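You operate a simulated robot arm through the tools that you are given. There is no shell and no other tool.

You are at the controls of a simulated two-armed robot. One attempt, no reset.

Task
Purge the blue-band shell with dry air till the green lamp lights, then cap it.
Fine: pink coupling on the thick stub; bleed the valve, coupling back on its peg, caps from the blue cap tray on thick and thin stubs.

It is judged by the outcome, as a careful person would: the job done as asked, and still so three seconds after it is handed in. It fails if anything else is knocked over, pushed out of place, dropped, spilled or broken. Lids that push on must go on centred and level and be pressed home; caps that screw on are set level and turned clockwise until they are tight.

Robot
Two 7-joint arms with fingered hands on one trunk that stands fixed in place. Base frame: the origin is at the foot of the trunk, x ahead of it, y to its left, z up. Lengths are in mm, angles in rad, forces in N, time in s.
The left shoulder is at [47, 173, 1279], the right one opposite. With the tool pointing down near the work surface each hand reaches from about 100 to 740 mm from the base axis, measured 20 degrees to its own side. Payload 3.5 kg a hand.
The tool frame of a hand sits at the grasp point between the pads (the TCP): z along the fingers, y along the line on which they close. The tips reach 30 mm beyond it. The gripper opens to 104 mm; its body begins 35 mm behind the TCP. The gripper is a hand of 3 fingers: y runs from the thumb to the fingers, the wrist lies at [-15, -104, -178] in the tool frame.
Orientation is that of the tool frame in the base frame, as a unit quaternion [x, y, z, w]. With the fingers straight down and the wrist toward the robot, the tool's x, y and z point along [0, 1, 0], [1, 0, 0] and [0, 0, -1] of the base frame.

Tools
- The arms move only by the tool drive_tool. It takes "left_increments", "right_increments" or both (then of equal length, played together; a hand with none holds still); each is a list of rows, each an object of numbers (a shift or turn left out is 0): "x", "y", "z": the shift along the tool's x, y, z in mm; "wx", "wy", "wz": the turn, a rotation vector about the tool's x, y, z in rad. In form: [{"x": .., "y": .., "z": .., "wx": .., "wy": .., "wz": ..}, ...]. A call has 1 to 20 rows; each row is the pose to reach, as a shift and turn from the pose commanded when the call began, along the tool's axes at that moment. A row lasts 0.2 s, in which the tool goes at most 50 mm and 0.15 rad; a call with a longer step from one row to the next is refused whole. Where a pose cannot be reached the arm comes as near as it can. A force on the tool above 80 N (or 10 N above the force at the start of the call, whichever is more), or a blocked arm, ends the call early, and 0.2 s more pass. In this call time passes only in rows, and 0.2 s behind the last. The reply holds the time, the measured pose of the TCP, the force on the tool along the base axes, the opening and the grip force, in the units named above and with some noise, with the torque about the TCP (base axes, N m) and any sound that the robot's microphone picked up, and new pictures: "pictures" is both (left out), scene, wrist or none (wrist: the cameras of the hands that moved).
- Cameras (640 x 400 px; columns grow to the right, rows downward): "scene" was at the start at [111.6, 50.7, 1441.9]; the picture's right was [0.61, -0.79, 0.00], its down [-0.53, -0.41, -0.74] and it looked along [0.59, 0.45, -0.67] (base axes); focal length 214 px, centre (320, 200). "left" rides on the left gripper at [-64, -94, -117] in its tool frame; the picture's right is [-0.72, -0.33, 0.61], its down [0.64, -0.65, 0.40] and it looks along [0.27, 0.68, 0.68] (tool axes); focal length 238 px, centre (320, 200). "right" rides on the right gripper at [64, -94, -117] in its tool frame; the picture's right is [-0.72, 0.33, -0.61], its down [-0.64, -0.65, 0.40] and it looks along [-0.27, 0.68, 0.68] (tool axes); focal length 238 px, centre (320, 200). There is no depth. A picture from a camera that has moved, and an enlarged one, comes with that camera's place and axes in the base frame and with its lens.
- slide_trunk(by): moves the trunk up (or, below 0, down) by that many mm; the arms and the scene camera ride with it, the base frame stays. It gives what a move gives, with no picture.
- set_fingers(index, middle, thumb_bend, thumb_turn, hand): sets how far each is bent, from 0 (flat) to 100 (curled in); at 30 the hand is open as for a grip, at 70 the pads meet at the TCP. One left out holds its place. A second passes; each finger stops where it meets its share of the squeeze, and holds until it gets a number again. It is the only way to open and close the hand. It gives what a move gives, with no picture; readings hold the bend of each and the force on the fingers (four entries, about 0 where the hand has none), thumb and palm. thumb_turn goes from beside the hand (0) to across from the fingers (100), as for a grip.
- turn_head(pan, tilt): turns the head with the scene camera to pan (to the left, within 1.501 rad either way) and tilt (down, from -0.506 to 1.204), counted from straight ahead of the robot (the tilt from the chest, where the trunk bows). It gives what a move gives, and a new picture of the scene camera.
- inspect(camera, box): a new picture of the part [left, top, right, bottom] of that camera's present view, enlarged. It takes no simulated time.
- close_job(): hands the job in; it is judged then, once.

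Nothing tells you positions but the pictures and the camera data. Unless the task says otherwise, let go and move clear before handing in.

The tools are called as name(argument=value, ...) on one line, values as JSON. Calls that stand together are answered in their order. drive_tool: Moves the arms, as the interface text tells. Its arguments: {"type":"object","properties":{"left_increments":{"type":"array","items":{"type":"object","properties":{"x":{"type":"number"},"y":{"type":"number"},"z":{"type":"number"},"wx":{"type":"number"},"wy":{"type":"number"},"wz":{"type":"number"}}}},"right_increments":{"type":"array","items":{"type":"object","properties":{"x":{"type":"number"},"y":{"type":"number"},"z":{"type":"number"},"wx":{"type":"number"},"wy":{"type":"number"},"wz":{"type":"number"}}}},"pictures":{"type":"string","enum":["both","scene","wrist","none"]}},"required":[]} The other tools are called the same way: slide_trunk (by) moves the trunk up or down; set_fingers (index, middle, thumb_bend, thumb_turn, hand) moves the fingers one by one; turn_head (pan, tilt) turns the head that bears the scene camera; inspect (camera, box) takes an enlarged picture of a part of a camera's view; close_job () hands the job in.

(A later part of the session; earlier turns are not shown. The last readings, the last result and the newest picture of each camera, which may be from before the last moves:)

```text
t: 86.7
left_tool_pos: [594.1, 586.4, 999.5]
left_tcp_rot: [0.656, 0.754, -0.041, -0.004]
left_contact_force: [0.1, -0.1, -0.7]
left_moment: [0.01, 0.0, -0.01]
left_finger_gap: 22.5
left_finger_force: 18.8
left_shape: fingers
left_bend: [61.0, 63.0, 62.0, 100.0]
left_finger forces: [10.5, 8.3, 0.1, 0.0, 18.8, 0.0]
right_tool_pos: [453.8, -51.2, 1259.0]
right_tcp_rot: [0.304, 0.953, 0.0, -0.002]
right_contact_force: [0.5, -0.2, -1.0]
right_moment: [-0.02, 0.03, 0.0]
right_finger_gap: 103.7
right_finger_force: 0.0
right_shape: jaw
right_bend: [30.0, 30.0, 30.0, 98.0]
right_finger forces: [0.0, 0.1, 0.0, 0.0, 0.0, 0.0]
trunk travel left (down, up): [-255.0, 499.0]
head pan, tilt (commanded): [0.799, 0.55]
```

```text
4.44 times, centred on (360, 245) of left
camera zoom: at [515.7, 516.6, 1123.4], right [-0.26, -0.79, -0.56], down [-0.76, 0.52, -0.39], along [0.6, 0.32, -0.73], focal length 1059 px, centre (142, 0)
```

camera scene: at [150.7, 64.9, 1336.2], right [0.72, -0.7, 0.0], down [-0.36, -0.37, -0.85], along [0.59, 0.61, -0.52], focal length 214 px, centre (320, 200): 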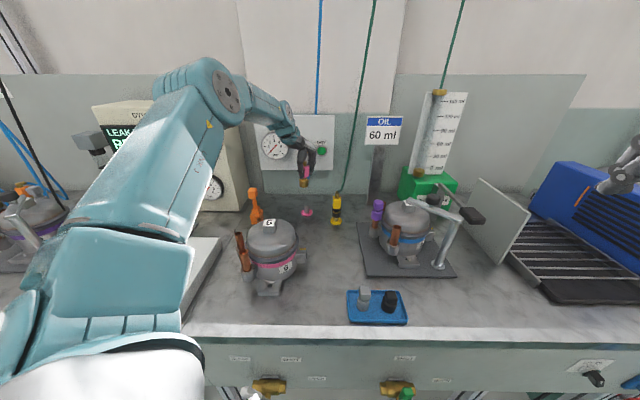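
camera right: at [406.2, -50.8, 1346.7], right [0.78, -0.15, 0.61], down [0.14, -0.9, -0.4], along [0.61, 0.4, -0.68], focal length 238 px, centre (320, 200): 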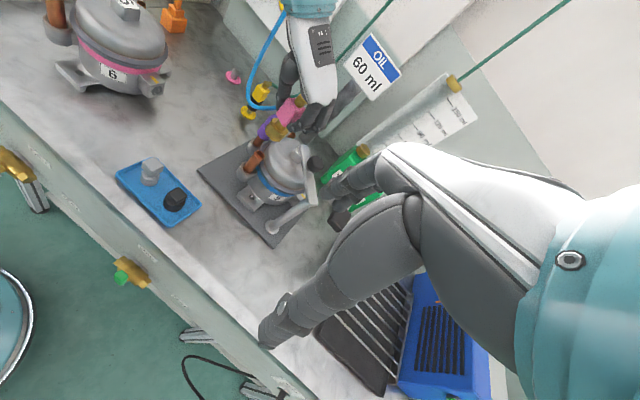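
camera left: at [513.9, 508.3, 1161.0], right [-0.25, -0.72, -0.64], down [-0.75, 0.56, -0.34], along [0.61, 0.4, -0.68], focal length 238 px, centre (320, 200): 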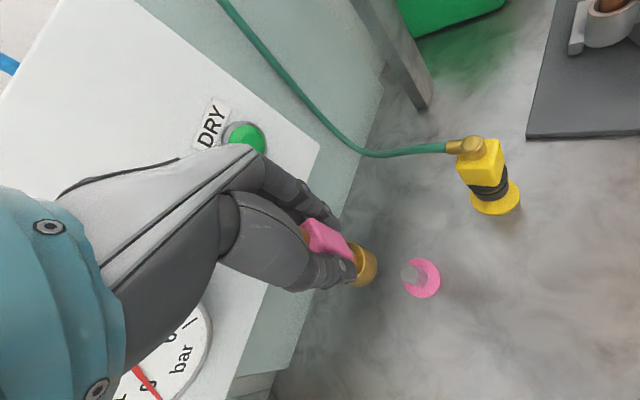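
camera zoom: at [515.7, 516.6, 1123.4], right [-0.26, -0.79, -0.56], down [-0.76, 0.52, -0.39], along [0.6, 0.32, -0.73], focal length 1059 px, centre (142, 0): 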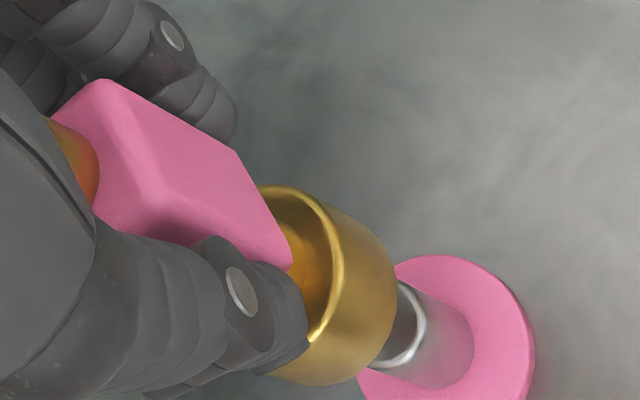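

Aligned to within about 1.5 mm of the peg axis, with the collar bottom about 29 mm above its top. Lowering gently with a 1 mm trim.

drive_tool(left_increments=[{"x": -0.5, "y": 0.2, "z": 15}, {"x": 0.1, "y": 1, "z": 27}, {"x": 0.4, "y": 1.5, "z": 34}], pictures="none")

inspect(camera="scene", box=[288, 180, 328, 220])

inspect(camera="left", box=[300, 200, 420, 290])

inspect(camera="right", box=[235, 45, 285, 90])

```text
t: 87.5
left_tool_pos: [593.1, 585.5, 962.4]
left_tcp_rot: [0.655, 0.754, -0.039, -0.004]
left_contact_force: [0.0, 0.0, -1.1]
left_moment: [0.01, -0.04, 0.0]
left_finger_gap: 22.6
left_finger_force: 19.0
left_shape: fingers
left_bend: [61.0, 63.0, 62.0, 100.0]
left_finger forces: [10.5, 8.4, 0.1, 0.0, 18.8, 0.0]
right_tool_pos: [454.8, -50.9, 1260.2]
right_tcp_rot: [0.304, 0.953, -0.001, -0.001]
right_contact_force: [-0.1, 1.1, -0.4]
right_moment: [-0.01, 0.01, 0.0]
right_finger_gap: 103.7
right_finger_force: 0.1
right_shape: jaw
right_bend: [30.0, 30.0, 30.0, 98.0]
right_finger forces: [0.1, 0.0, 0.0, 0.1, 0.1, 0.0]
trunk travel left (down, up): [-255.0, 499.0]
head pan, tilt (commanded): [0.799, 0.55]
```

```text
10.00 times, centred on (308, 200) of scene
camera zoom: at [150.3, 64.5, 1336.4], right [0.72, -0.7, 0.0], down [-0.36, -0.37, -0.85], along [0.59, 0.61, -0.52], focal length 2145 px, centre (440, 200)
```

zoom: 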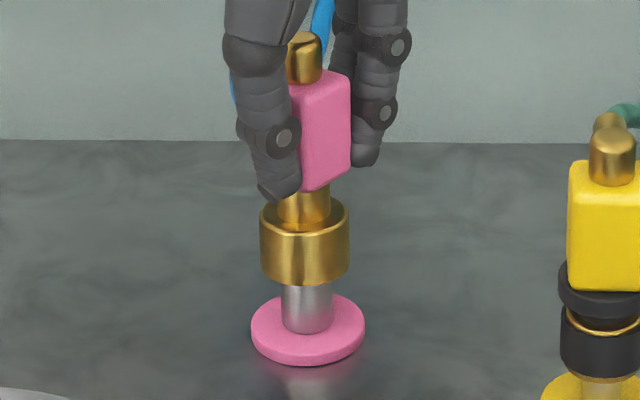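

```text
4.44 times, centred on (360, 245) of left
camera zoom: at [514.8, 515.4, 1087.9], right [-0.26, -0.79, -0.56], down [-0.76, 0.52, -0.39], along [0.6, 0.32, -0.73], focal length 1059 px, centre (142, 0)
```

zoom: 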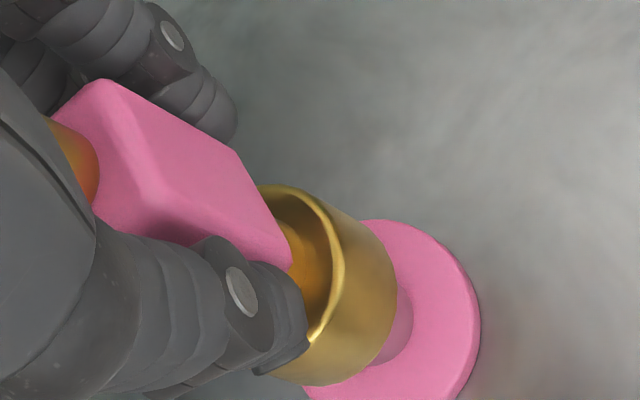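

```text
8.89 times, centred on (260, 68) of right
camera zoom: at [346.3, -90.5, 1376.8], right [0.78, -0.15, 0.61], down [0.14, -0.9, -0.4], along [0.61, 0.4, -0.68], focal length 2119 px, centre (853, 1378)
```

zoom: 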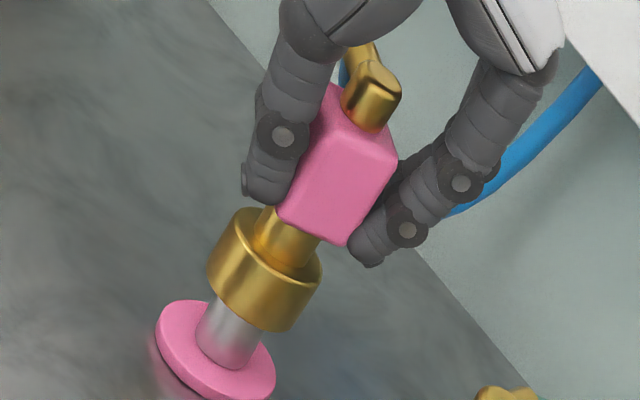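

The peg is entering the collar with no force. Continuing down to the seat.

drive_tool(left_increments=[{"x": 0.2, "y": 0.3, "z": 4}, {"x": 0.4, "y": 0.6, "z": 8}], pictures="none")

drive_tool(left_increments=[{"x": 0.2, "y": 0.3, "z": 4}], pictures="none")

drive_tool(left_increments=[{"x": 0.2, "y": 0.3, "z": 4}], pictures="none")

inspect(camera="scene", box=[288, 180, 328, 220])

```text
t: 88.1
left_tool_pos: [591.9, 584.9, 954.9]
left_tcp_rot: [0.655, 0.754, -0.039, -0.004]
left_contact_force: [-0.4, -0.4, 1.5]
left_moment: [0.0, -0.03, -0.02]
left_finger_gap: 22.5
left_finger_force: 19.4
left_shape: fingers
left_bend: [61.0, 63.0, 62.0, 100.0]
left_finger forces: [10.5, 8.8, 0.0, 0.0, 19.2, 0.1]
right_tool_pos: [453.3, -50.5, 1258.6]
right_tcp_rot: [0.304, 0.953, 0.0, -0.001]
right_contact_force: [-0.2, 0.5, 0.2]
right_moment: [-0.03, -0.02, 0.03]
right_finger_gap: 103.9
right_finger_force: 0.1
right_shape: jaw
right_bend: [30.0, 30.0, 30.0, 98.0]
right_finger forces: [0.0, 0.1, 0.0, 0.0, 0.0, 0.0]
trunk travel left (down, up): [-255.0, 499.0]
head pan, tilt (commanded): [0.799, 0.55]
```

```text
t: 88.5
left_tool_pos: [591.6, 585.5, 954.0]
left_tcp_rot: [0.656, 0.754, -0.037, -0.003]
left_contact_force: [-2.0, -0.6, 12.8]
left_moment: [-0.02, -0.01, 0.0]
left_finger_gap: 22.6
left_finger_force: 20.7
left_shape: fingers
left_bend: [61.0, 63.0, 62.0, 100.0]
left_finger forces: [10.3, 9.3, 0.0, 0.0, 21.3, 0.1]
right_tool_pos: [452.3, -52.8, 1260.4]
right_tcp_rot: [0.304, 0.953, 0.0, 0.0]
right_contact_force: [0.3, 0.4, -0.3]
right_moment: [0.02, -0.03, -0.01]
right_finger_gap: 103.7
right_finger_force: 0.1
right_shape: jaw
right_bend: [30.0, 30.0, 30.0, 98.0]
right_finger forces: [0.0, 0.0, 0.1, 0.0, 0.0, 0.0]
trunk travel left (down, up): [-255.0, 499.0]
head pan, tilt (commanded): [0.799, 0.55]
```

```text
t: 88.9
left_tool_pos: [593.3, 583.2, 952.7]
left_tcp_rot: [0.655, 0.755, -0.035, -0.002]
left_contact_force: [0.1, 0.1, 28.0]
left_moment: [-0.02, 0.07, -0.04]
left_finger_gap: 22.6
left_finger_force: 22.3
left_shape: fingers
left_bend: [61.0, 63.0, 62.0, 100.0]
left_finger forces: [11.2, 10.8, 0.1, 0.1, 22.4, 0.0]
right_tool_pos: [451.8, -52.2, 1260.8]
right_tcp_rot: [0.304, 0.953, 0.001, 0.0]
right_contact_force: [-1.1, -0.2, -0.5]
right_moment: [0.0, 0.01, -0.02]
right_finger_gap: 103.5
right_finger_force: 0.0
right_shape: jaw
right_bend: [30.0, 30.0, 30.0, 98.0]
right_finger forces: [0.0, 0.0, 0.0, 0.0, 0.0, 0.0]
trunk travel left (down, up): [-255.0, 499.0]
head pan, tilt (commanded): [0.799, 0.55]
```

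```text
10.00 times, centred on (308, 200) of scene
camera zoom: at [147.5, 62.0, 1337.2], right [0.72, -0.7, 0.0], down [-0.36, -0.37, -0.85], along [0.6, 0.61, -0.52], focal length 2145 px, centre (440, 200)
```

zoom: 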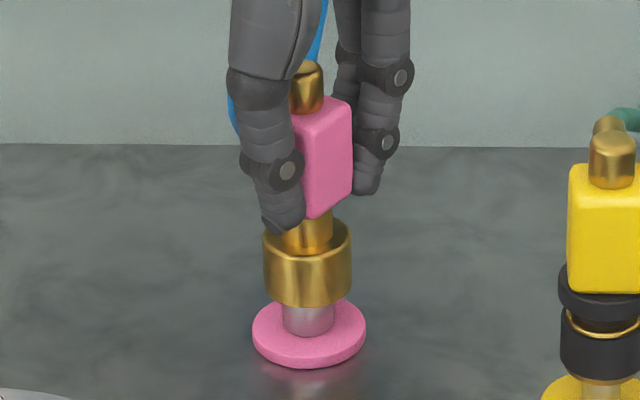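

Firm contact at 28 N: it's seated on its peg. I'll relax the downward push, then open the fingers.

drive_tool(left_increments=[{"x": -0.4, "y": -0.6, "z": -9}], pictures="none")

set_fingers(hand="left", index=48, middle=48, thumb_bend=46)

inspect(camera="scene", box=[288, 175, 328, 220])

inspect(camera="left", box=[280, 180, 440, 300])

inspect(camera="right", box=[235, 45, 285, 95])

```text
t: 89.3
left_tool_pos: [589.9, 584.7, 954.6]
left_tcp_rot: [0.656, 0.754, -0.04, -0.006]
left_contact_force: [2.4, -1.3, 8.2]
left_moment: [-0.02, -0.11, -0.04]
left_finger_gap: 22.4
left_finger_force: 20.7
left_shape: fingers
left_bend: [61.0, 63.0, 62.0, 100.0]
left_finger forces: [11.4, 10.1, 0.1, 0.0, 19.8, 0.0]
right_tool_pos: [453.0, -52.5, 1258.1]
right_tcp_rot: [0.304, 0.953, 0.0, -0.001]
right_contact_force: [-0.5, -0.1, -0.2]
right_moment: [0.05, 0.0, -0.03]
right_finger_gap: 103.8
right_finger_force: 0.0
right_shape: jaw
right_bend: [30.0, 30.0, 30.0, 98.0]
right_finger forces: [0.0, 0.1, 0.0, 0.0, 0.0, 0.0]
trunk travel left (down, up): [-255.0, 499.0]
head pan, tilt (commanded): [0.799, 0.55]
```

```text
t: 90.3
left_tool_pos: [591.7, 587.1, 954.0]
left_tcp_rot: [0.656, 0.754, -0.04, -0.005]
left_contact_force: [0.6, 0.1, -0.5]
left_moment: [-0.02, 0.06, 0.02]
left_finger_gap: 59.0
left_finger_force: 0.0
left_shape: fingers
left_bend: [48.0, 48.0, 46.0, 100.0]
left_finger forces: [0.0, 0.0, 0.1, 0.1, 0.0, 0.1]
right_tool_pos: [453.9, -51.0, 1259.1]
right_tcp_rot: [0.304, 0.953, -0.001, -0.002]
right_contact_force: [0.3, 0.4, 0.8]
right_moment: [0.0, -0.06, -0.04]
right_finger_gap: 103.6
right_finger_force: 0.1
right_shape: jaw
right_bend: [30.0, 30.0, 30.0, 98.0]
right_finger forces: [0.0, 0.0, 0.0, 0.0, 0.0, 0.0]
trunk travel left (down, up): [-255.0, 499.0]
head pan, tilt (commanded): [0.799, 0.55]
```

```text
8.89 times, centred on (308, 198) of scene
camera zoom: at [150.2, 64.5, 1336.4], right [0.72, -0.7, 0.0], down [-0.36, -0.37, -0.85], along [0.59, 0.61, -0.52], focal length 1906 px, centre (427, 222)
```

zoom: 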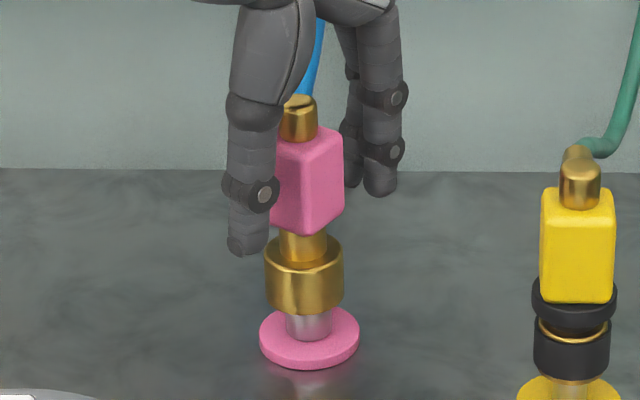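

```text
3.33 times, centred on (360, 240) of left
camera zoom: at [514.3, 515.7, 1080.0], right [-0.26, -0.79, -0.56], down [-0.76, 0.52, -0.39], along [0.6, 0.32, -0.73], focal length 794 px, centre (187, 67)
```

zoom: 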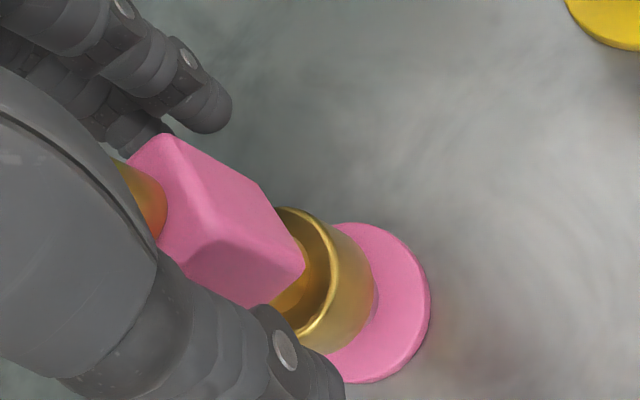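

```text
8.00 times, centred on (260, 70) of right
camera zoom: at [346.2, -90.6, 1376.8], right [0.78, -0.15, 0.61], down [0.14, -0.9, -0.4], along [0.61, 0.4, -0.68], focal length 1907 px, centre (800, 1240)
```

zoom: 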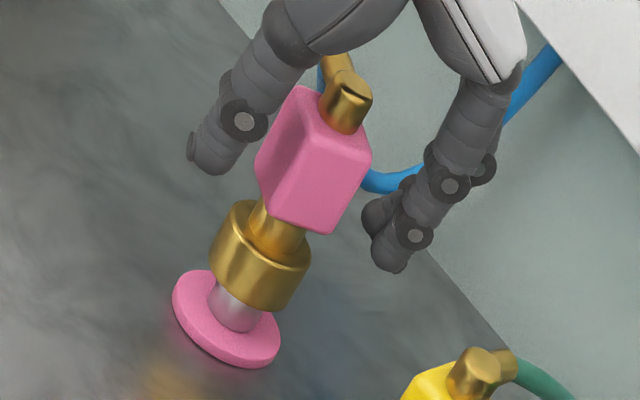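

The coupling stands upright on its peg. Lifting the hand straight up, slowly at first.

drive_tool(left_increments=[{"x": -1, "y": -1.3, "z": -20}, {"x": -2, "y": -2.7, "z": -40}], pictures="none")

inspect(camera="scene", box=[288, 165, 328, 220])

drive_tool(left_increments=[{"x": -2, "y": -2.7, "z": -40}, {"x": -4, "y": -5.4, "z": -80}, {"x": -6, "y": -8, "z": -120}], pictures="none")

inspect(camera="scene", box=[268, 145, 348, 225])

```text
t: 90.9
left_tool_pos: [591.2, 584.8, 994.2]
left_tcp_rot: [0.655, 0.754, -0.04, -0.005]
left_contact_force: [-0.6, -0.5, 0.5]
left_moment: [-0.02, 0.01, 0.02]
left_finger_gap: 59.2
left_finger_force: 0.1
left_shape: fingers
left_bend: [48.0, 48.0, 46.0, 100.0]
left_finger forces: [0.0, 0.0, 0.1, 0.1, 0.0, 0.0]
right_tool_pos: [453.2, -51.0, 1259.8]
right_tcp_rot: [0.303, 0.953, 0.001, -0.001]
right_contact_force: [0.5, 0.3, 0.1]
right_moment: [0.03, 0.0, -0.01]
right_finger_gap: 103.8
right_finger_force: 0.0
right_shape: jaw
right_bend: [30.0, 30.0, 30.0, 98.0]
right_finger forces: [0.0, 0.0, 0.0, 0.0, 0.0, 0.0]
trunk travel left (down, up): [-255.0, 499.0]
head pan, tilt (commanded): [0.799, 0.55]
```

```text
7.27 times, centred on (308, 192) of scene
camera zoom: at [150.0, 64.3, 1336.4], right [0.72, -0.7, 0.0], down [-0.36, -0.37, -0.85], along [0.59, 0.61, -0.52], focal length 1560 px, centre (407, 254)
```

zoom: 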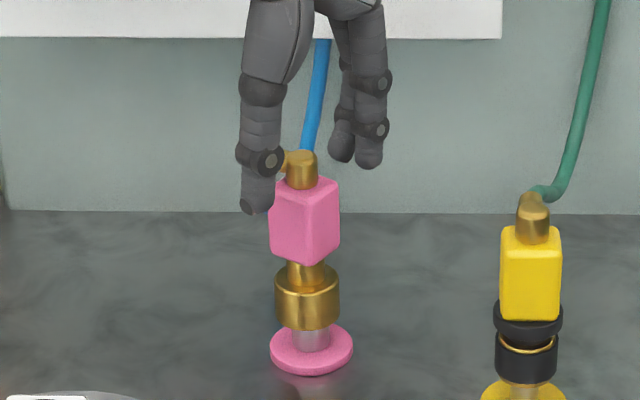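

```text
t: 91.7
left_tool_pos: [590.3, 585.8, 1115.1]
left_tcp_rot: [0.656, 0.754, -0.04, -0.005]
left_contact_force: [-0.2, -0.3, -0.2]
left_moment: [0.01, -0.02, 0.01]
left_finger_gap: 59.1
left_finger_force: 0.1
left_shape: fingers
left_bend: [48.0, 48.0, 46.0, 100.0]
left_finger forces: [0.1, 0.0, 0.0, 0.0, 0.0, 0.0]
right_tool_pos: [453.9, -51.1, 1259.8]
right_tcp_rot: [0.304, 0.953, 0.0, 0.0]
right_contact_force: [0.2, 0.7, 0.2]
right_moment: [-0.01, 0.01, 0.01]
right_finger_gap: 103.8
right_finger_force: 0.1
right_shape: jaw
right_bend: [30.0, 30.0, 30.0, 98.0]
right_finger forces: [0.0, 0.0, 0.0, 0.1, 0.0, 0.0]
trunk travel left (down, up): [-255.0, 499.0]
head pan, tilt (commanded): [0.799, 0.55]
```

```text
5.00 times, centred on (308, 185) of scene
camera zoom: at [149.8, 64.0, 1336.5], right [0.72, -0.7, 0.0], down [-0.36, -0.37, -0.85], along [0.59, 0.61, -0.52], focal length 1072 px, centre (380, 275)
```

zoom: 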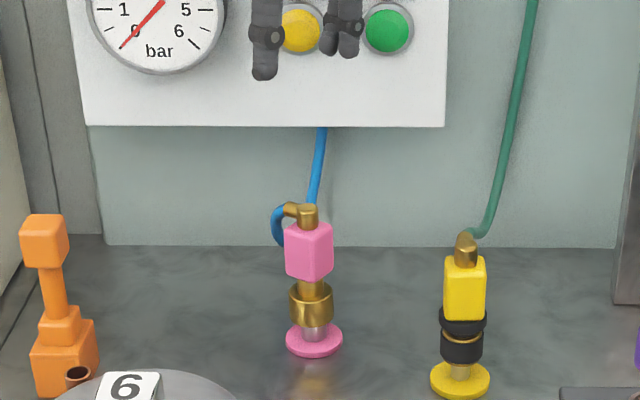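

The coupling is back on its peg, upright. Next come the caps: I'll bring the left hand over to view the blue tray.

drive_tool(left_increments=[{"x": -27.9, "y": -30.9, "z": 3.4, "wx": -0.004, "wy": 0.007, "wz": 0.092}, {"x": -55.8, "y": -61.8, "z": 6.8, "wx": -0.008, "wy": 0.015, "wz": 0.185}, {"x": -83.7, "y": -92.7, "z": 10.2, "wx": -0.012, "wy": 0.022, "wz": 0.277}, {"x": -111.6, "y": -123.6, "z": 13.6, "wx": -0.016, "wy": 0.03, "wz": 0.369}, {"x": -139.5, "y": -154.5, "z": 17, "wx": -0.02, "wy": 0.037, "wz": 0.461}, {"x": -167.4, "y": -185.4, "z": 20.4, "wx": -0.024, "wy": 0.045, "wz": 0.554}, {"x": -195.3, "y": -216.3, "z": 23.8, "wx": -0.028, "wy": 0.052, "wz": 0.646}, {"x": -223.2, "y": -247.2, "z": 27.2, "wx": -0.032, "wy": 0.06, "wz": 0.738}, {"x": -251.1, "y": -278.1, "z": 30.6, "wx": -0.036, "wy": 0.067, "wz": 0.831}, {"x": -279, "y": -309, "z": 34, "wx": -0.04, "wy": 0.0748, "wz": 0.923}])

```text
t: 93.9
left_tool_pos: [323.0, 264.9, 1114.7]
left_tcp_rot: [0.924, 0.383, 0.001, 0.0]
left_contact_force: [-0.2, 0.5, 0.2]
left_moment: [0.0, 0.01, 0.01]
left_finger_gap: 59.2
left_finger_force: 0.0
left_shape: fingers
left_bend: [48.0, 48.0, 46.0, 100.0]
left_finger forces: [0.0, 0.0, 0.1, 0.0, 0.1, 0.0]
right_tool_pos: [453.4, -51.0, 1259.5]
right_tcp_rot: [0.304, 0.953, -0.001, -0.001]
right_contact_force: [-0.8, -0.3, -0.5]
right_moment: [-0.05, -0.01, -0.01]
right_finger_gap: 103.6
right_finger_force: 0.0
right_shape: jaw
right_bend: [30.0, 30.0, 30.0, 98.0]
right_finger forces: [0.0, 0.0, 0.0, 0.1, 0.0, 0.0]
trunk travel left (down, up): [-255.0, 499.0]
head pan, tilt (commanded): [0.799, 0.55]
camera scene: at [149.7, 64.1, 1336.5], right [0.72, -0.7, 0.0], down [-0.36, -0.37, -0.85], along [0.59, 0.61, -0.52], focal length 214 px, centre (320, 200)
camera left: at [211.7, 285.2, 1230.4], right [-0.74, -0.28, -0.62], down [-0.01, 0.92, -0.4], along [0.67, -0.29, -0.68], focal length 238 px, centre (320, 200)
```

scene: 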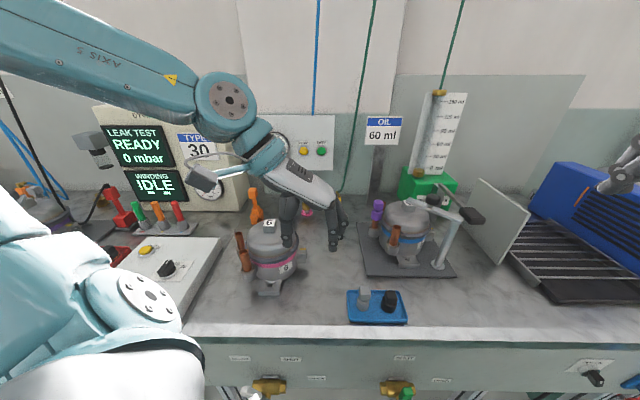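
left: 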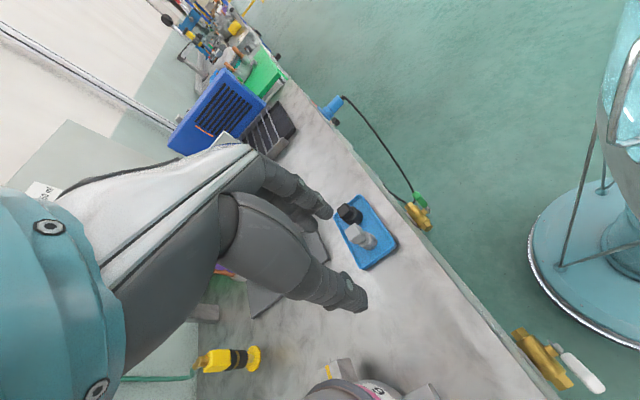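

I have a good view of the tray. Zooming in on the caps from three cameras.

inspect(camera="left", box=[320, 185, 410, 275])

inspect(camera="scene", box=[340, 280, 415, 330])

inspect(camera="right", box=[120, 150, 240, 250])

inspect(camera="scene", box=[360, 190, 450, 270])

```text
4.44 times, centred on (365, 230) of left
camera zoom: at [211.7, 285.2, 1230.4], right [-0.74, -0.28, -0.62], down [-0.01, 0.92, -0.4], along [0.67, -0.29, -0.68], focal length 1059 px, centre (120, 67)
```

zoom: 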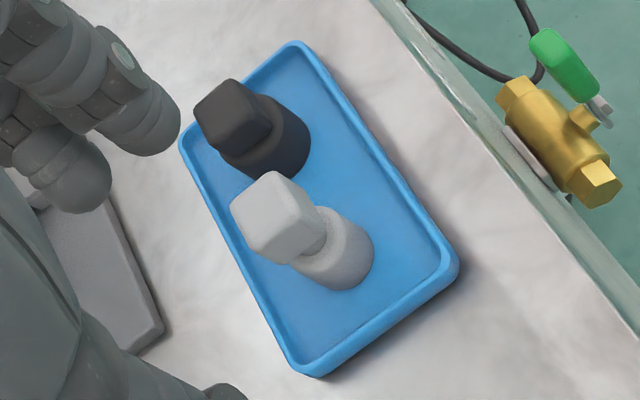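

```text
8.00 times, centred on (378, 305) of scene
camera zoom: at [149.7, 64.1, 1336.5], right [0.72, -0.7, 0.0], down [-0.36, -0.37, -0.85], along [0.59, 0.61, -0.52], focal length 1716 px, centre (-140, -640)
```

zoom: 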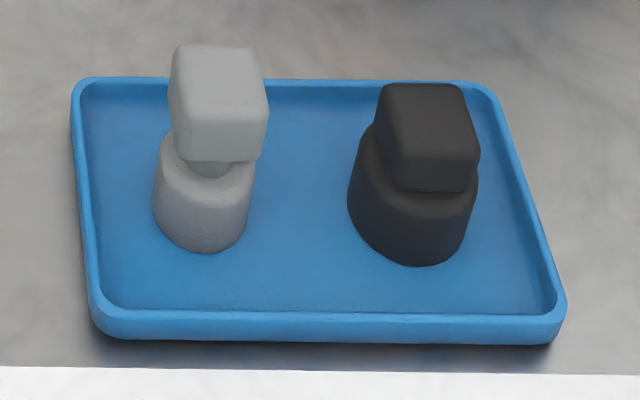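

```text
4.00 times, centred on (180, 200) of right
camera zoom: at [345.7, -90.9, 1377.0], right [0.78, -0.15, 0.61], down [0.14, -0.9, -0.4], along [0.61, 0.4, -0.68], focal length 953 px, centre (880, 200)
```

zoom: 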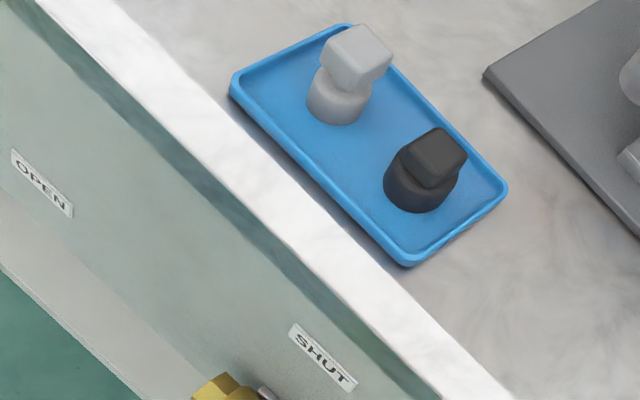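

```text
5.00 times, centred on (405, 230) of scene
camera zoom: at [149.7, 64.1, 1336.5], right [0.72, -0.7, 0.0], down [-0.36, -0.37, -0.85], along [0.59, 0.61, -0.52], focal length 1072 px, centre (-105, 50)
```

zoom: 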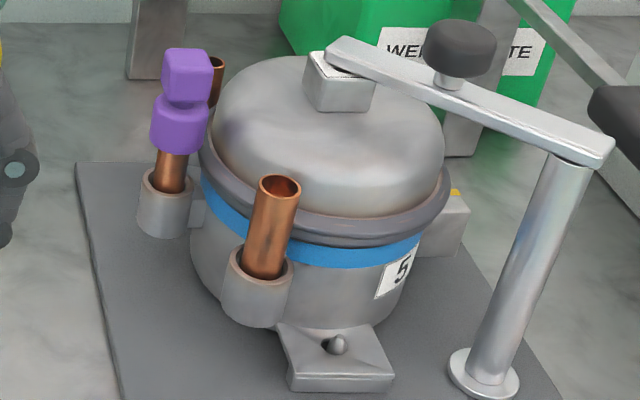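

The grey cap (narrow, for the thin stub) is at about (427, 207) and the black one (wide, for the thick stub) at about (469, 167), blocks square to the bench. I'll raise the trunk and yaw the left hand so it closes front-to-back, to take the grey cap first.

slide_trunk(by=120)

drive_tool(left_increments=[{"x": 3, "y": 10.4, "z": 15, "wz": -0.141}, {"x": 6, "y": 20.8, "z": 32, "wz": -0.282}, {"x": 9, "y": 31.3, "z": 50, "wz": -0.424}, {"x": 12, "y": 41.7, "z": 68, "wz": -0.565}, {"x": 15, "y": 52, "z": 86, "wz": -0.706}, {"x": 18, "y": 62.5, "z": 104, "wz": -0.847}, {"x": 21, "y": 73, "z": 122, "wz": -0.988}, {"x": 24, "y": 83.4, "z": 140, "wz": -1.129}, {"x": 27, "y": 93.8, "z": 158, "wz": -1.271}, {"x": 30, "y": 104.2, "z": 176, "wz": -1.412}, {"x": 32.4, "y": 114.6, "z": 195, "wz": -1.553}])

inspect(camera="left", box=[240, 160, 440, 320])

```text
t: 95.4
left_tool_pos: [323.2, 265.7, 1233.7]
left_tcp_rot: [0.924, 0.384, 0.001, 0.0]
left_contact_force: [-1.0, 0.0, 0.9]
left_moment: [-0.02, -0.02, 0.0]
left_finger_gap: 59.0
left_finger_force: 0.0
left_shape: fingers
left_bend: [48.0, 48.0, 46.0, 100.0]
left_finger forces: [0.0, 0.0, 0.1, 0.0, 0.0, 0.0]
right_tool_pos: [454.6, -50.7, 1377.4]
right_tcp_rot: [0.304, 0.953, -0.002, -0.001]
right_contact_force: [0.3, 0.6, -0.2]
right_moment: [-0.02, 0.02, -0.01]
right_finger_gap: 103.6
right_finger_force: 0.0
right_shape: jaw
right_bend: [30.0, 30.0, 30.0, 98.0]
right_finger forces: [0.0, 0.1, 0.1, 0.0, 0.0, 0.0]
trunk travel left (down, up): [-375.0, 379.0]
head pan, tilt (commanded): [0.799, 0.55]
```

```text
t: 97.8
left_tool_pos: [427.8, 207.0, 1039.7]
left_tcp_rot: [0.39, 0.921, 0.001, 0.0]
left_contact_force: [0.4, -0.3, -0.3]
left_moment: [-0.03, 0.05, 0.02]
left_finger_gap: 59.9
left_finger_force: 0.1
left_shape: fingers
left_bend: [48.0, 48.0, 46.0, 99.0]
left_finger forces: [0.0, 0.1, 0.0, 0.0, 0.0, 0.0]
left hand out of reach, approached as far as the arm can: row 2, 3, 4, 5, 6
right_tool_pos: [454.5, -51.6, 1378.2]
right_tcp_rot: [0.304, 0.953, 0.0, -0.001]
right_contact_force: [1.1, 0.6, -0.4]
right_moment: [0.02, 0.01, -0.01]
right_finger_gap: 103.7
right_finger_force: 0.0
right_shape: jaw
right_bend: [30.0, 30.0, 30.0, 98.0]
right_finger forces: [0.1, 0.0, 0.0, 0.1, 0.1, 0.0]
trunk travel left (down, up): [-375.0, 379.0]
head pan, tilt (commanded): [0.799, 0.55]
camera scene: at [108.7, 64.1, 1458.2], right [0.72, -0.7, 0.0], down [-0.36, -0.37, -0.85], along [0.59, 0.61, -0.52], focal length 214 px, centre (320, 200)
camera left: at [404.9, 95.0, 1156.0], right [0.27, -0.74, -0.61], down [-0.91, 0.0, -0.4], along [0.3, 0.67, -0.68], focal length 238 px, centre (320, 200)
```

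scene: 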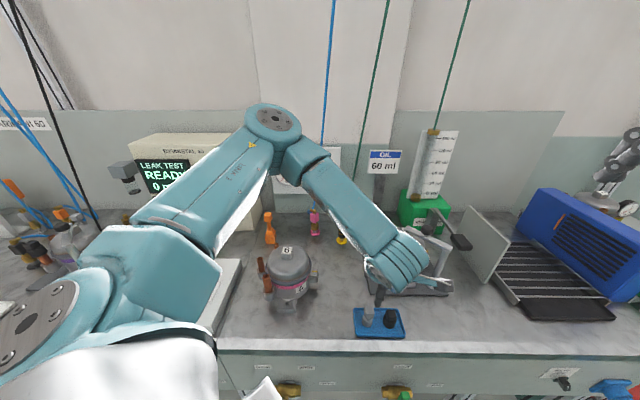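
left: 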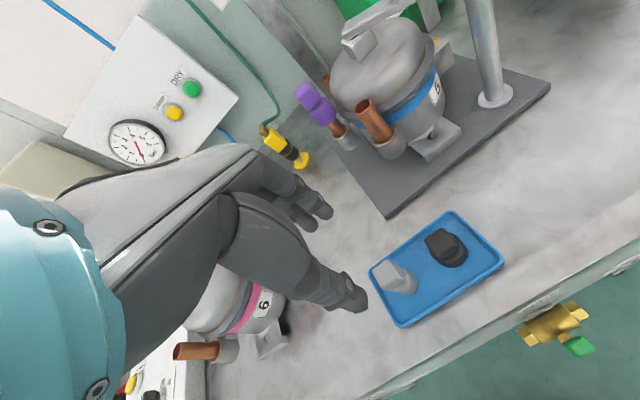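

```text
2.50 times, centred on (340, 240) of left
camera zoom: at [404.9, 95.0, 1156.0], right [0.27, -0.74, -0.61], down [-0.91, 0.0, -0.4], along [0.3, 0.67, -0.68], focal length 596 px, centre (270, 100)
```

zoom: 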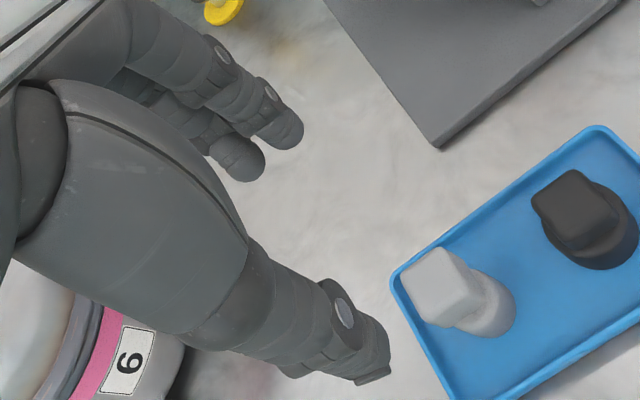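

The hand is right over the grey cap. I'll descend to straddle its block.

drive_tool(left_increments=[{"z": 40}, {"z": 80}, {"z": 105}], pictures="none")

inspect(camera="left", box=[240, 160, 440, 320])

inspect(camera="scene", box=[340, 270, 430, 345])

inspect(camera="right", box=[130, 150, 250, 250])

```text
t: 98.6
left_tool_pos: [421.5, 249.6, 976.7]
left_tcp_rot: [0.391, 0.92, -0.001, 0.0]
left_contact_force: [0.3, -0.2, -0.6]
left_moment: [0.03, 0.02, -0.01]
left_finger_gap: 59.7
left_finger_force: 0.0
left_shape: fingers
left_bend: [48.0, 48.0, 46.0, 99.0]
left_finger forces: [0.1, 0.0, 0.1, 0.1, 0.0, 0.1]
left hand out of reach, approached as far as the arm can: row 1, 2, 3
right_tool_pos: [453.5, -51.3, 1378.9]
right_tcp_rot: [0.305, 0.952, -0.001, -0.001]
right_contact_force: [-0.5, 0.2, 1.2]
right_moment: [-0.02, 0.0, 0.02]
right_finger_gap: 103.6
right_finger_force: 0.1
right_shape: jaw
right_bend: [30.0, 30.0, 30.0, 98.0]
right_finger forces: [0.0, 0.0, 0.0, 0.0, 0.0, 0.0]
trunk travel left (down, up): [-375.0, 379.0]
head pan, tilt (commanded): [0.799, 0.55]
```

```text
2.50 times, centred on (340, 240) of left
camera zoom: at [398.8, 137.5, 1093.3], right [0.27, -0.74, -0.61], down [-0.91, 0.01, -0.4], along [0.31, 0.67, -0.68], focal length 596 px, centre (270, 100)
```

zoom: 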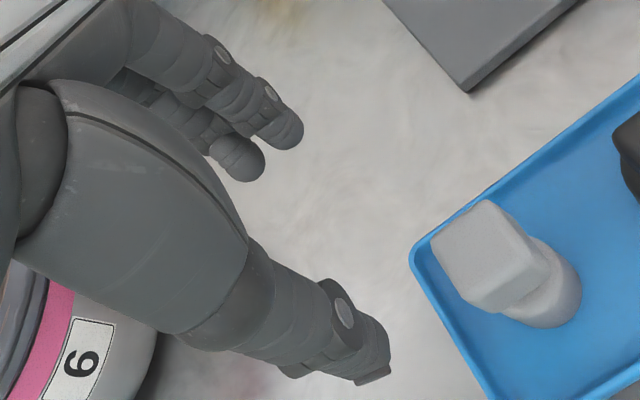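

```text
5.33 times, centred on (385, 308) of scene
camera zoom: at [108.2, 64.5, 1458.3], right [0.72, -0.7, 0.0], down [-0.36, -0.37, -0.85], along [0.59, 0.61, -0.52], focal length 1144 px, centre (-27, -373)
```

zoom: 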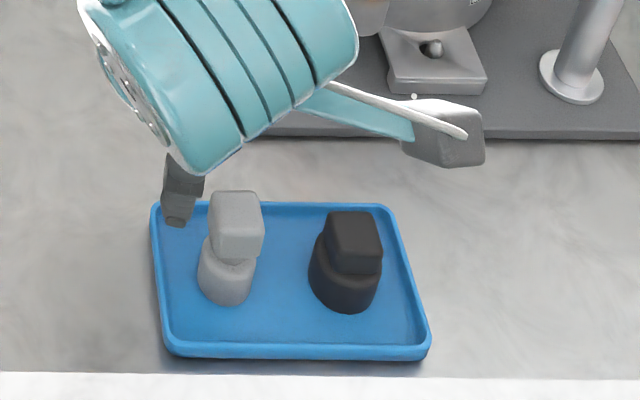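

```text
4.00 times, centred on (190, 200) of right
camera zoom: at [346.3, -90.5, 1496.8], right [0.78, -0.15, 0.61], down [0.14, -0.9, -0.4], along [0.61, 0.4, -0.68], focal length 953 px, centre (840, 200)
```

zoom: 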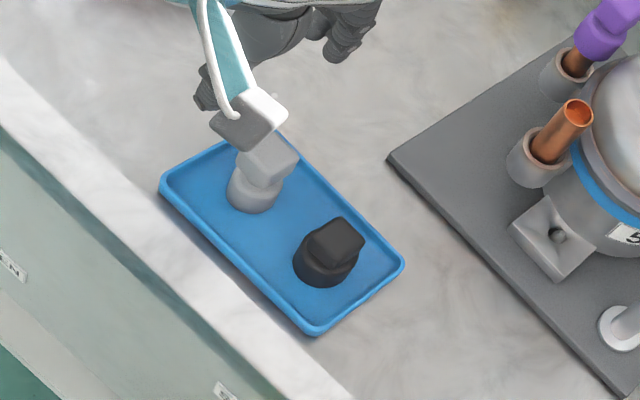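

That yaw is out of reach this close in. I'll go back to the sideways-closing orientation, which the left arm handles well here, and use a narrower finger opening to fit between the two caps.

drive_tool(left_increments=[{"x": -2, "y": -1, "z": -20, "wz": 0.1}, {"x": -5, "y": -3, "z": -45, "wz": 0.245}, {"x": -8, "y": -5, "z": -63, "wz": 0.39}, {"x": -11, "y": -8, "z": -63, "wz": 0.535}, {"x": -14, "y": -11, "z": -63, "wz": 0.68}, {"x": -18, "y": -14, "z": -63, "wz": 0.825}, {"x": -22, "y": -17, "z": -63, "wz": 0.97}, {"x": -26, "y": -20, "z": -63, "wz": 1.115}, {"x": -30, "y": -23, "z": -63, "wz": 1.26}, {"x": -33, "y": -25, "z": -63, "wz": 1.405}, {"x": -34.4, "y": -25.7, "z": -63, "wz": 1.55}, {"x": -34.4, "y": -25.7, "z": -63, "wz": 1.571}], pictures="wrist")

set_fingers(hand="left", index=53, middle=53, thumb_bend=53)

inspect(camera="left", box=[260, 160, 460, 320])

inspect(camera="scene", box=[340, 250, 430, 345])

```text
t: 101.2
left_tool_pos: [424.6, 207.5, 1040.1]
left_tcp_rot: [0.927, 0.374, 0.0, 0.0]
left_contact_force: [-0.2, -1.8, -0.5]
left_moment: [-0.05, 0.03, 0.02]
left_finger_gap: 59.7
left_finger_force: 0.0
left_shape: fingers
left_bend: [48.0, 48.0, 46.0, 99.0]
left_finger forces: [0.1, 0.0, 0.0, 0.0, 0.0, 0.0]
right_tool_pos: [454.1, -51.3, 1379.8]
right_tcp_rot: [0.305, 0.952, 0.0, -0.001]
right_contact_force: [0.2, -0.1, -0.1]
right_moment: [0.02, 0.0, 0.04]
right_finger_gap: 103.8
right_finger_force: 0.0
right_shape: jaw
right_bend: [30.0, 30.0, 30.0, 98.0]
right_finger forces: [0.0, 0.0, 0.0, 0.1, 0.0, 0.0]
trunk travel left (down, up): [-375.0, 379.0]
head pan, tilt (commanded): [0.799, 0.55]
camera left: at [313.4, 230.8, 1155.8], right [-0.74, -0.26, -0.61], down [0.01, 0.92, -0.4], along [0.67, -0.3, -0.68], focal length 238 px, centre (320, 200)
```

left: 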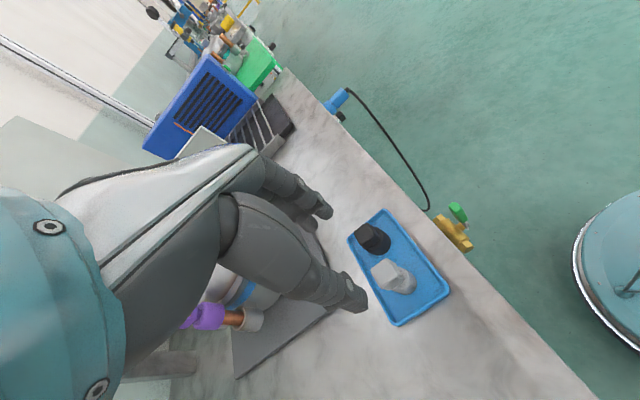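

```text
t: 102.2
left_tool_pos: [425.3, 209.0, 1039.5]
left_tcp_rot: [0.927, 0.376, 0.001, 0.0]
left_contact_force: [0.5, 0.2, 0.0]
left_moment: [0.02, -0.01, -0.03]
left_finger_gap: 44.7
left_finger_force: 0.0
left_shape: fingers
left_bend: [53.0, 53.0, 53.0, 100.0]
left_finger forces: [0.0, 0.1, 0.1, 0.0, 0.0, 0.0]
right_tool_pos: [453.4, -52.3, 1379.3]
right_tcp_rot: [0.304, 0.953, 0.0, -0.001]
right_contact_force: [-0.8, 0.1, 0.3]
right_moment: [0.03, 0.0, -0.02]
right_finger_gap: 103.8
right_finger_force: 0.0
right_shape: jaw
right_bend: [30.0, 30.0, 30.0, 98.0]
right_finger forces: [0.0, 0.1, 0.0, 0.1, 0.0, 0.0]
trunk travel left (down, up): [-375.0, 379.0]
head pan, tilt (commanded): [0.799, 0.55]
```

```text
2.50 times, centred on (360, 240) of left
camera zoom: at [313.4, 230.3, 1155.8], right [-0.74, -0.26, -0.61], down [0.01, 0.92, -0.4], along [0.67, -0.3, -0.68], focal length 596 px, centre (220, 100)
```

zoom: 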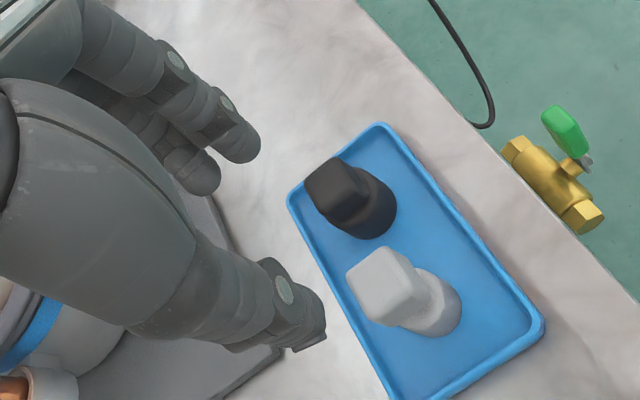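

```text
4.21 times, centred on (385, 298) of scene
camera zoom: at [108.0, 64.4, 1458.3], right [0.72, -0.7, 0.0], down [-0.36, -0.37, -0.85], along [0.59, 0.61, -0.52], focal length 903 px, centre (46, -210)
```

zoom: 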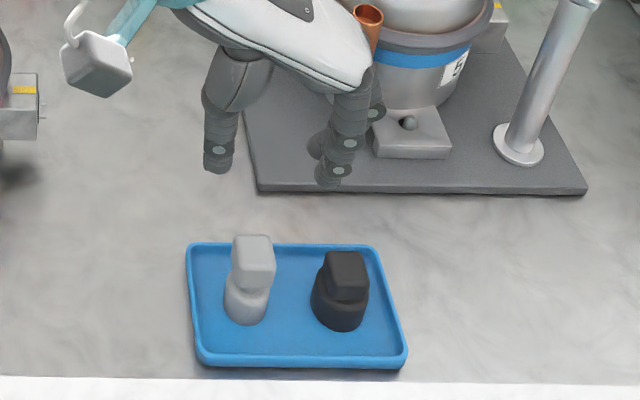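

Centred within 2 mm. Descending in stages around the grey cap's block.

drive_tool(left_increments=[{"z": 40}, {"z": 76}], pictures="none")

inspect(camera="scene", box=[350, 275, 420, 335])

inspect(camera="left", box=[280, 180, 440, 300])

inspect(camera="right", box=[140, 150, 230, 235])

```text
t: 102.8
left_tool_pos: [424.8, 209.3, 963.5]
left_tcp_rot: [0.927, 0.375, 0.001, -0.001]
left_contact_force: [-0.2, -0.5, 0.4]
left_moment: [0.01, 0.02, -0.01]
left_finger_gap: 44.5
left_finger_force: 0.1
left_shape: fingers
left_bend: [53.0, 53.0, 53.0, 100.0]
left_finger forces: [0.0, 0.1, 0.0, 0.0, 0.0, 0.0]
right_tool_pos: [453.9, -50.9, 1378.7]
right_tcp_rot: [0.305, 0.952, -0.001, -0.001]
right_contact_force: [0.0, 0.5, 0.2]
right_moment: [0.01, 0.03, -0.02]
right_finger_gap: 103.7
right_finger_force: 0.0
right_shape: jaw
right_bend: [30.0, 30.0, 30.0, 98.0]
right_finger forces: [0.1, 0.0, 0.0, 0.1, 0.0, 0.1]
trunk travel left (down, up): [-375.0, 379.0]
head pan, tilt (commanded): [0.799, 0.55]
```

```text
6.67 times, centred on (385, 305) of scene
camera zoom: at [108.0, 64.2, 1458.3], right [0.72, -0.7, 0.0], down [-0.36, -0.37, -0.85], along [0.59, 0.61, -0.52], focal length 1430 px, centre (-113, -500)
```

zoom: 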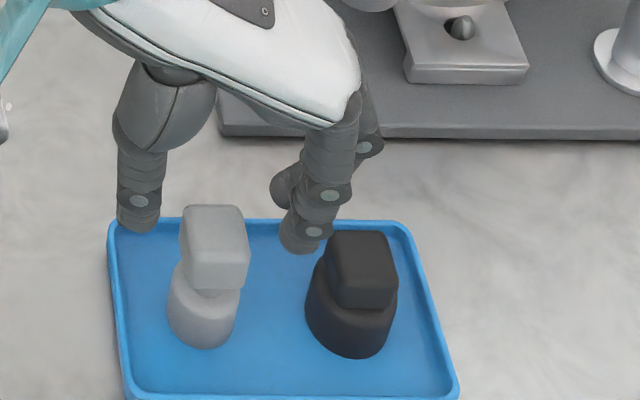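

```text
3.33 times, centred on (360, 240) of left
camera zoom: at [313.5, 230.7, 1080.3], right [-0.74, -0.26, -0.61], down [0.01, 0.92, -0.4], along [0.67, -0.3, -0.68], focal length 794 px, centre (187, 67)
```

zoom: 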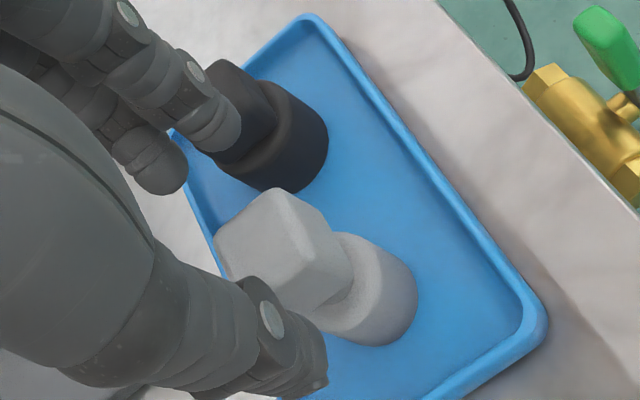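

```text
4.71 times, centred on (185, 192) of right
camera zoom: at [346.2, -90.8, 1496.7], right [0.78, -0.15, 0.61], down [0.14, -0.9, -0.4], along [0.61, 0.4, -0.68], focal length 1122 px, centre (955, 235)
```

zoom: 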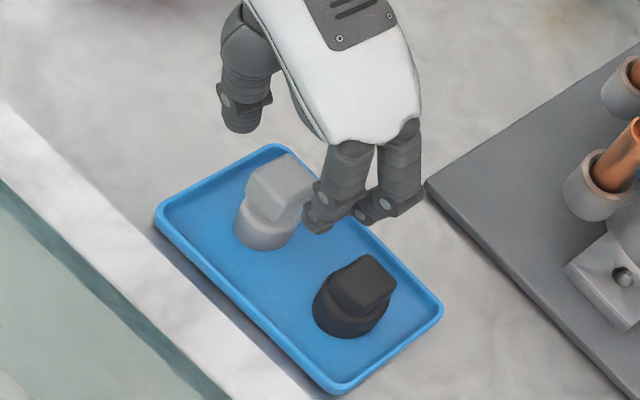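

Lateral centring is good. I'll nudge 2 mm away from the black cap, go down 25 mm more, and close.

drive_tool(left_increments=[{"y": -2, "z": 10}, {"y": -2, "z": 25}], pictures="none")

inspect(camera="scene", box=[350, 275, 420, 335])

inspect(camera="left", box=[280, 180, 440, 300])

```text
t: 103.4
left_tool_pos: [423.8, 209.4, 937.0]
left_tcp_rot: [0.927, 0.375, 0.0, -0.001]
left_contact_force: [0.5, 0.6, 0.8]
left_moment: [0.01, 0.02, 0.0]
left_finger_gap: 44.6
left_finger_force: 0.1
left_shape: fingers
left_bend: [53.0, 53.0, 53.0, 100.0]
left_finger forces: [0.0, 0.0, 0.1, 0.0, 0.1, 0.1]
right_tool_pos: [453.9, -51.9, 1378.8]
right_tcp_rot: [0.304, 0.953, 0.0, 0.0]
right_contact_force: [0.8, 0.6, -0.5]
right_moment: [0.03, 0.0, -0.01]
right_finger_gap: 103.7
right_finger_force: 0.1
right_shape: jaw
right_bend: [30.0, 30.0, 30.0, 98.0]
right_finger forces: [0.1, 0.0, 0.0, 0.0, 0.1, 0.0]
trunk travel left (down, up): [-375.0, 379.0]
head pan, tilt (commanded): [0.799, 0.55]
```

```text
6.67 times, centred on (385, 305) of scene
camera zoom: at [108.4, 63.8, 1458.3], right [0.72, -0.7, 0.0], down [-0.36, -0.37, -0.85], along [0.59, 0.61, -0.52], focal length 1430 px, centre (-113, -500)
```

zoom: 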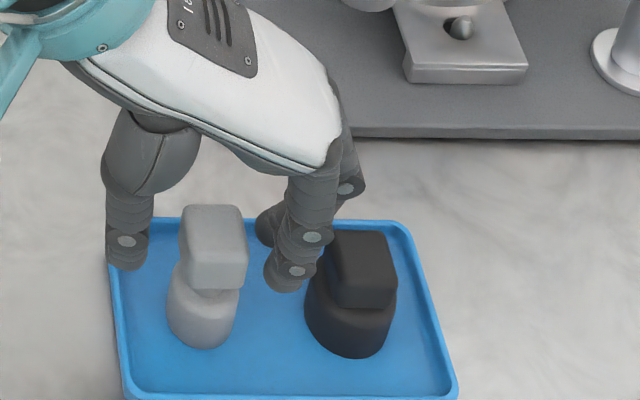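

```text
3.33 times, centred on (360, 240) of left
camera zoom: at [312.6, 232.2, 1054.0], right [-0.74, -0.26, -0.61], down [0.01, 0.92, -0.4], along [0.67, -0.3, -0.68], focal length 794 px, centre (187, 67)
```

zoom: 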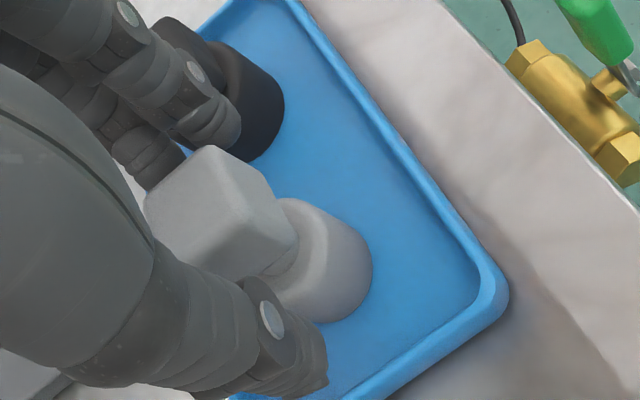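

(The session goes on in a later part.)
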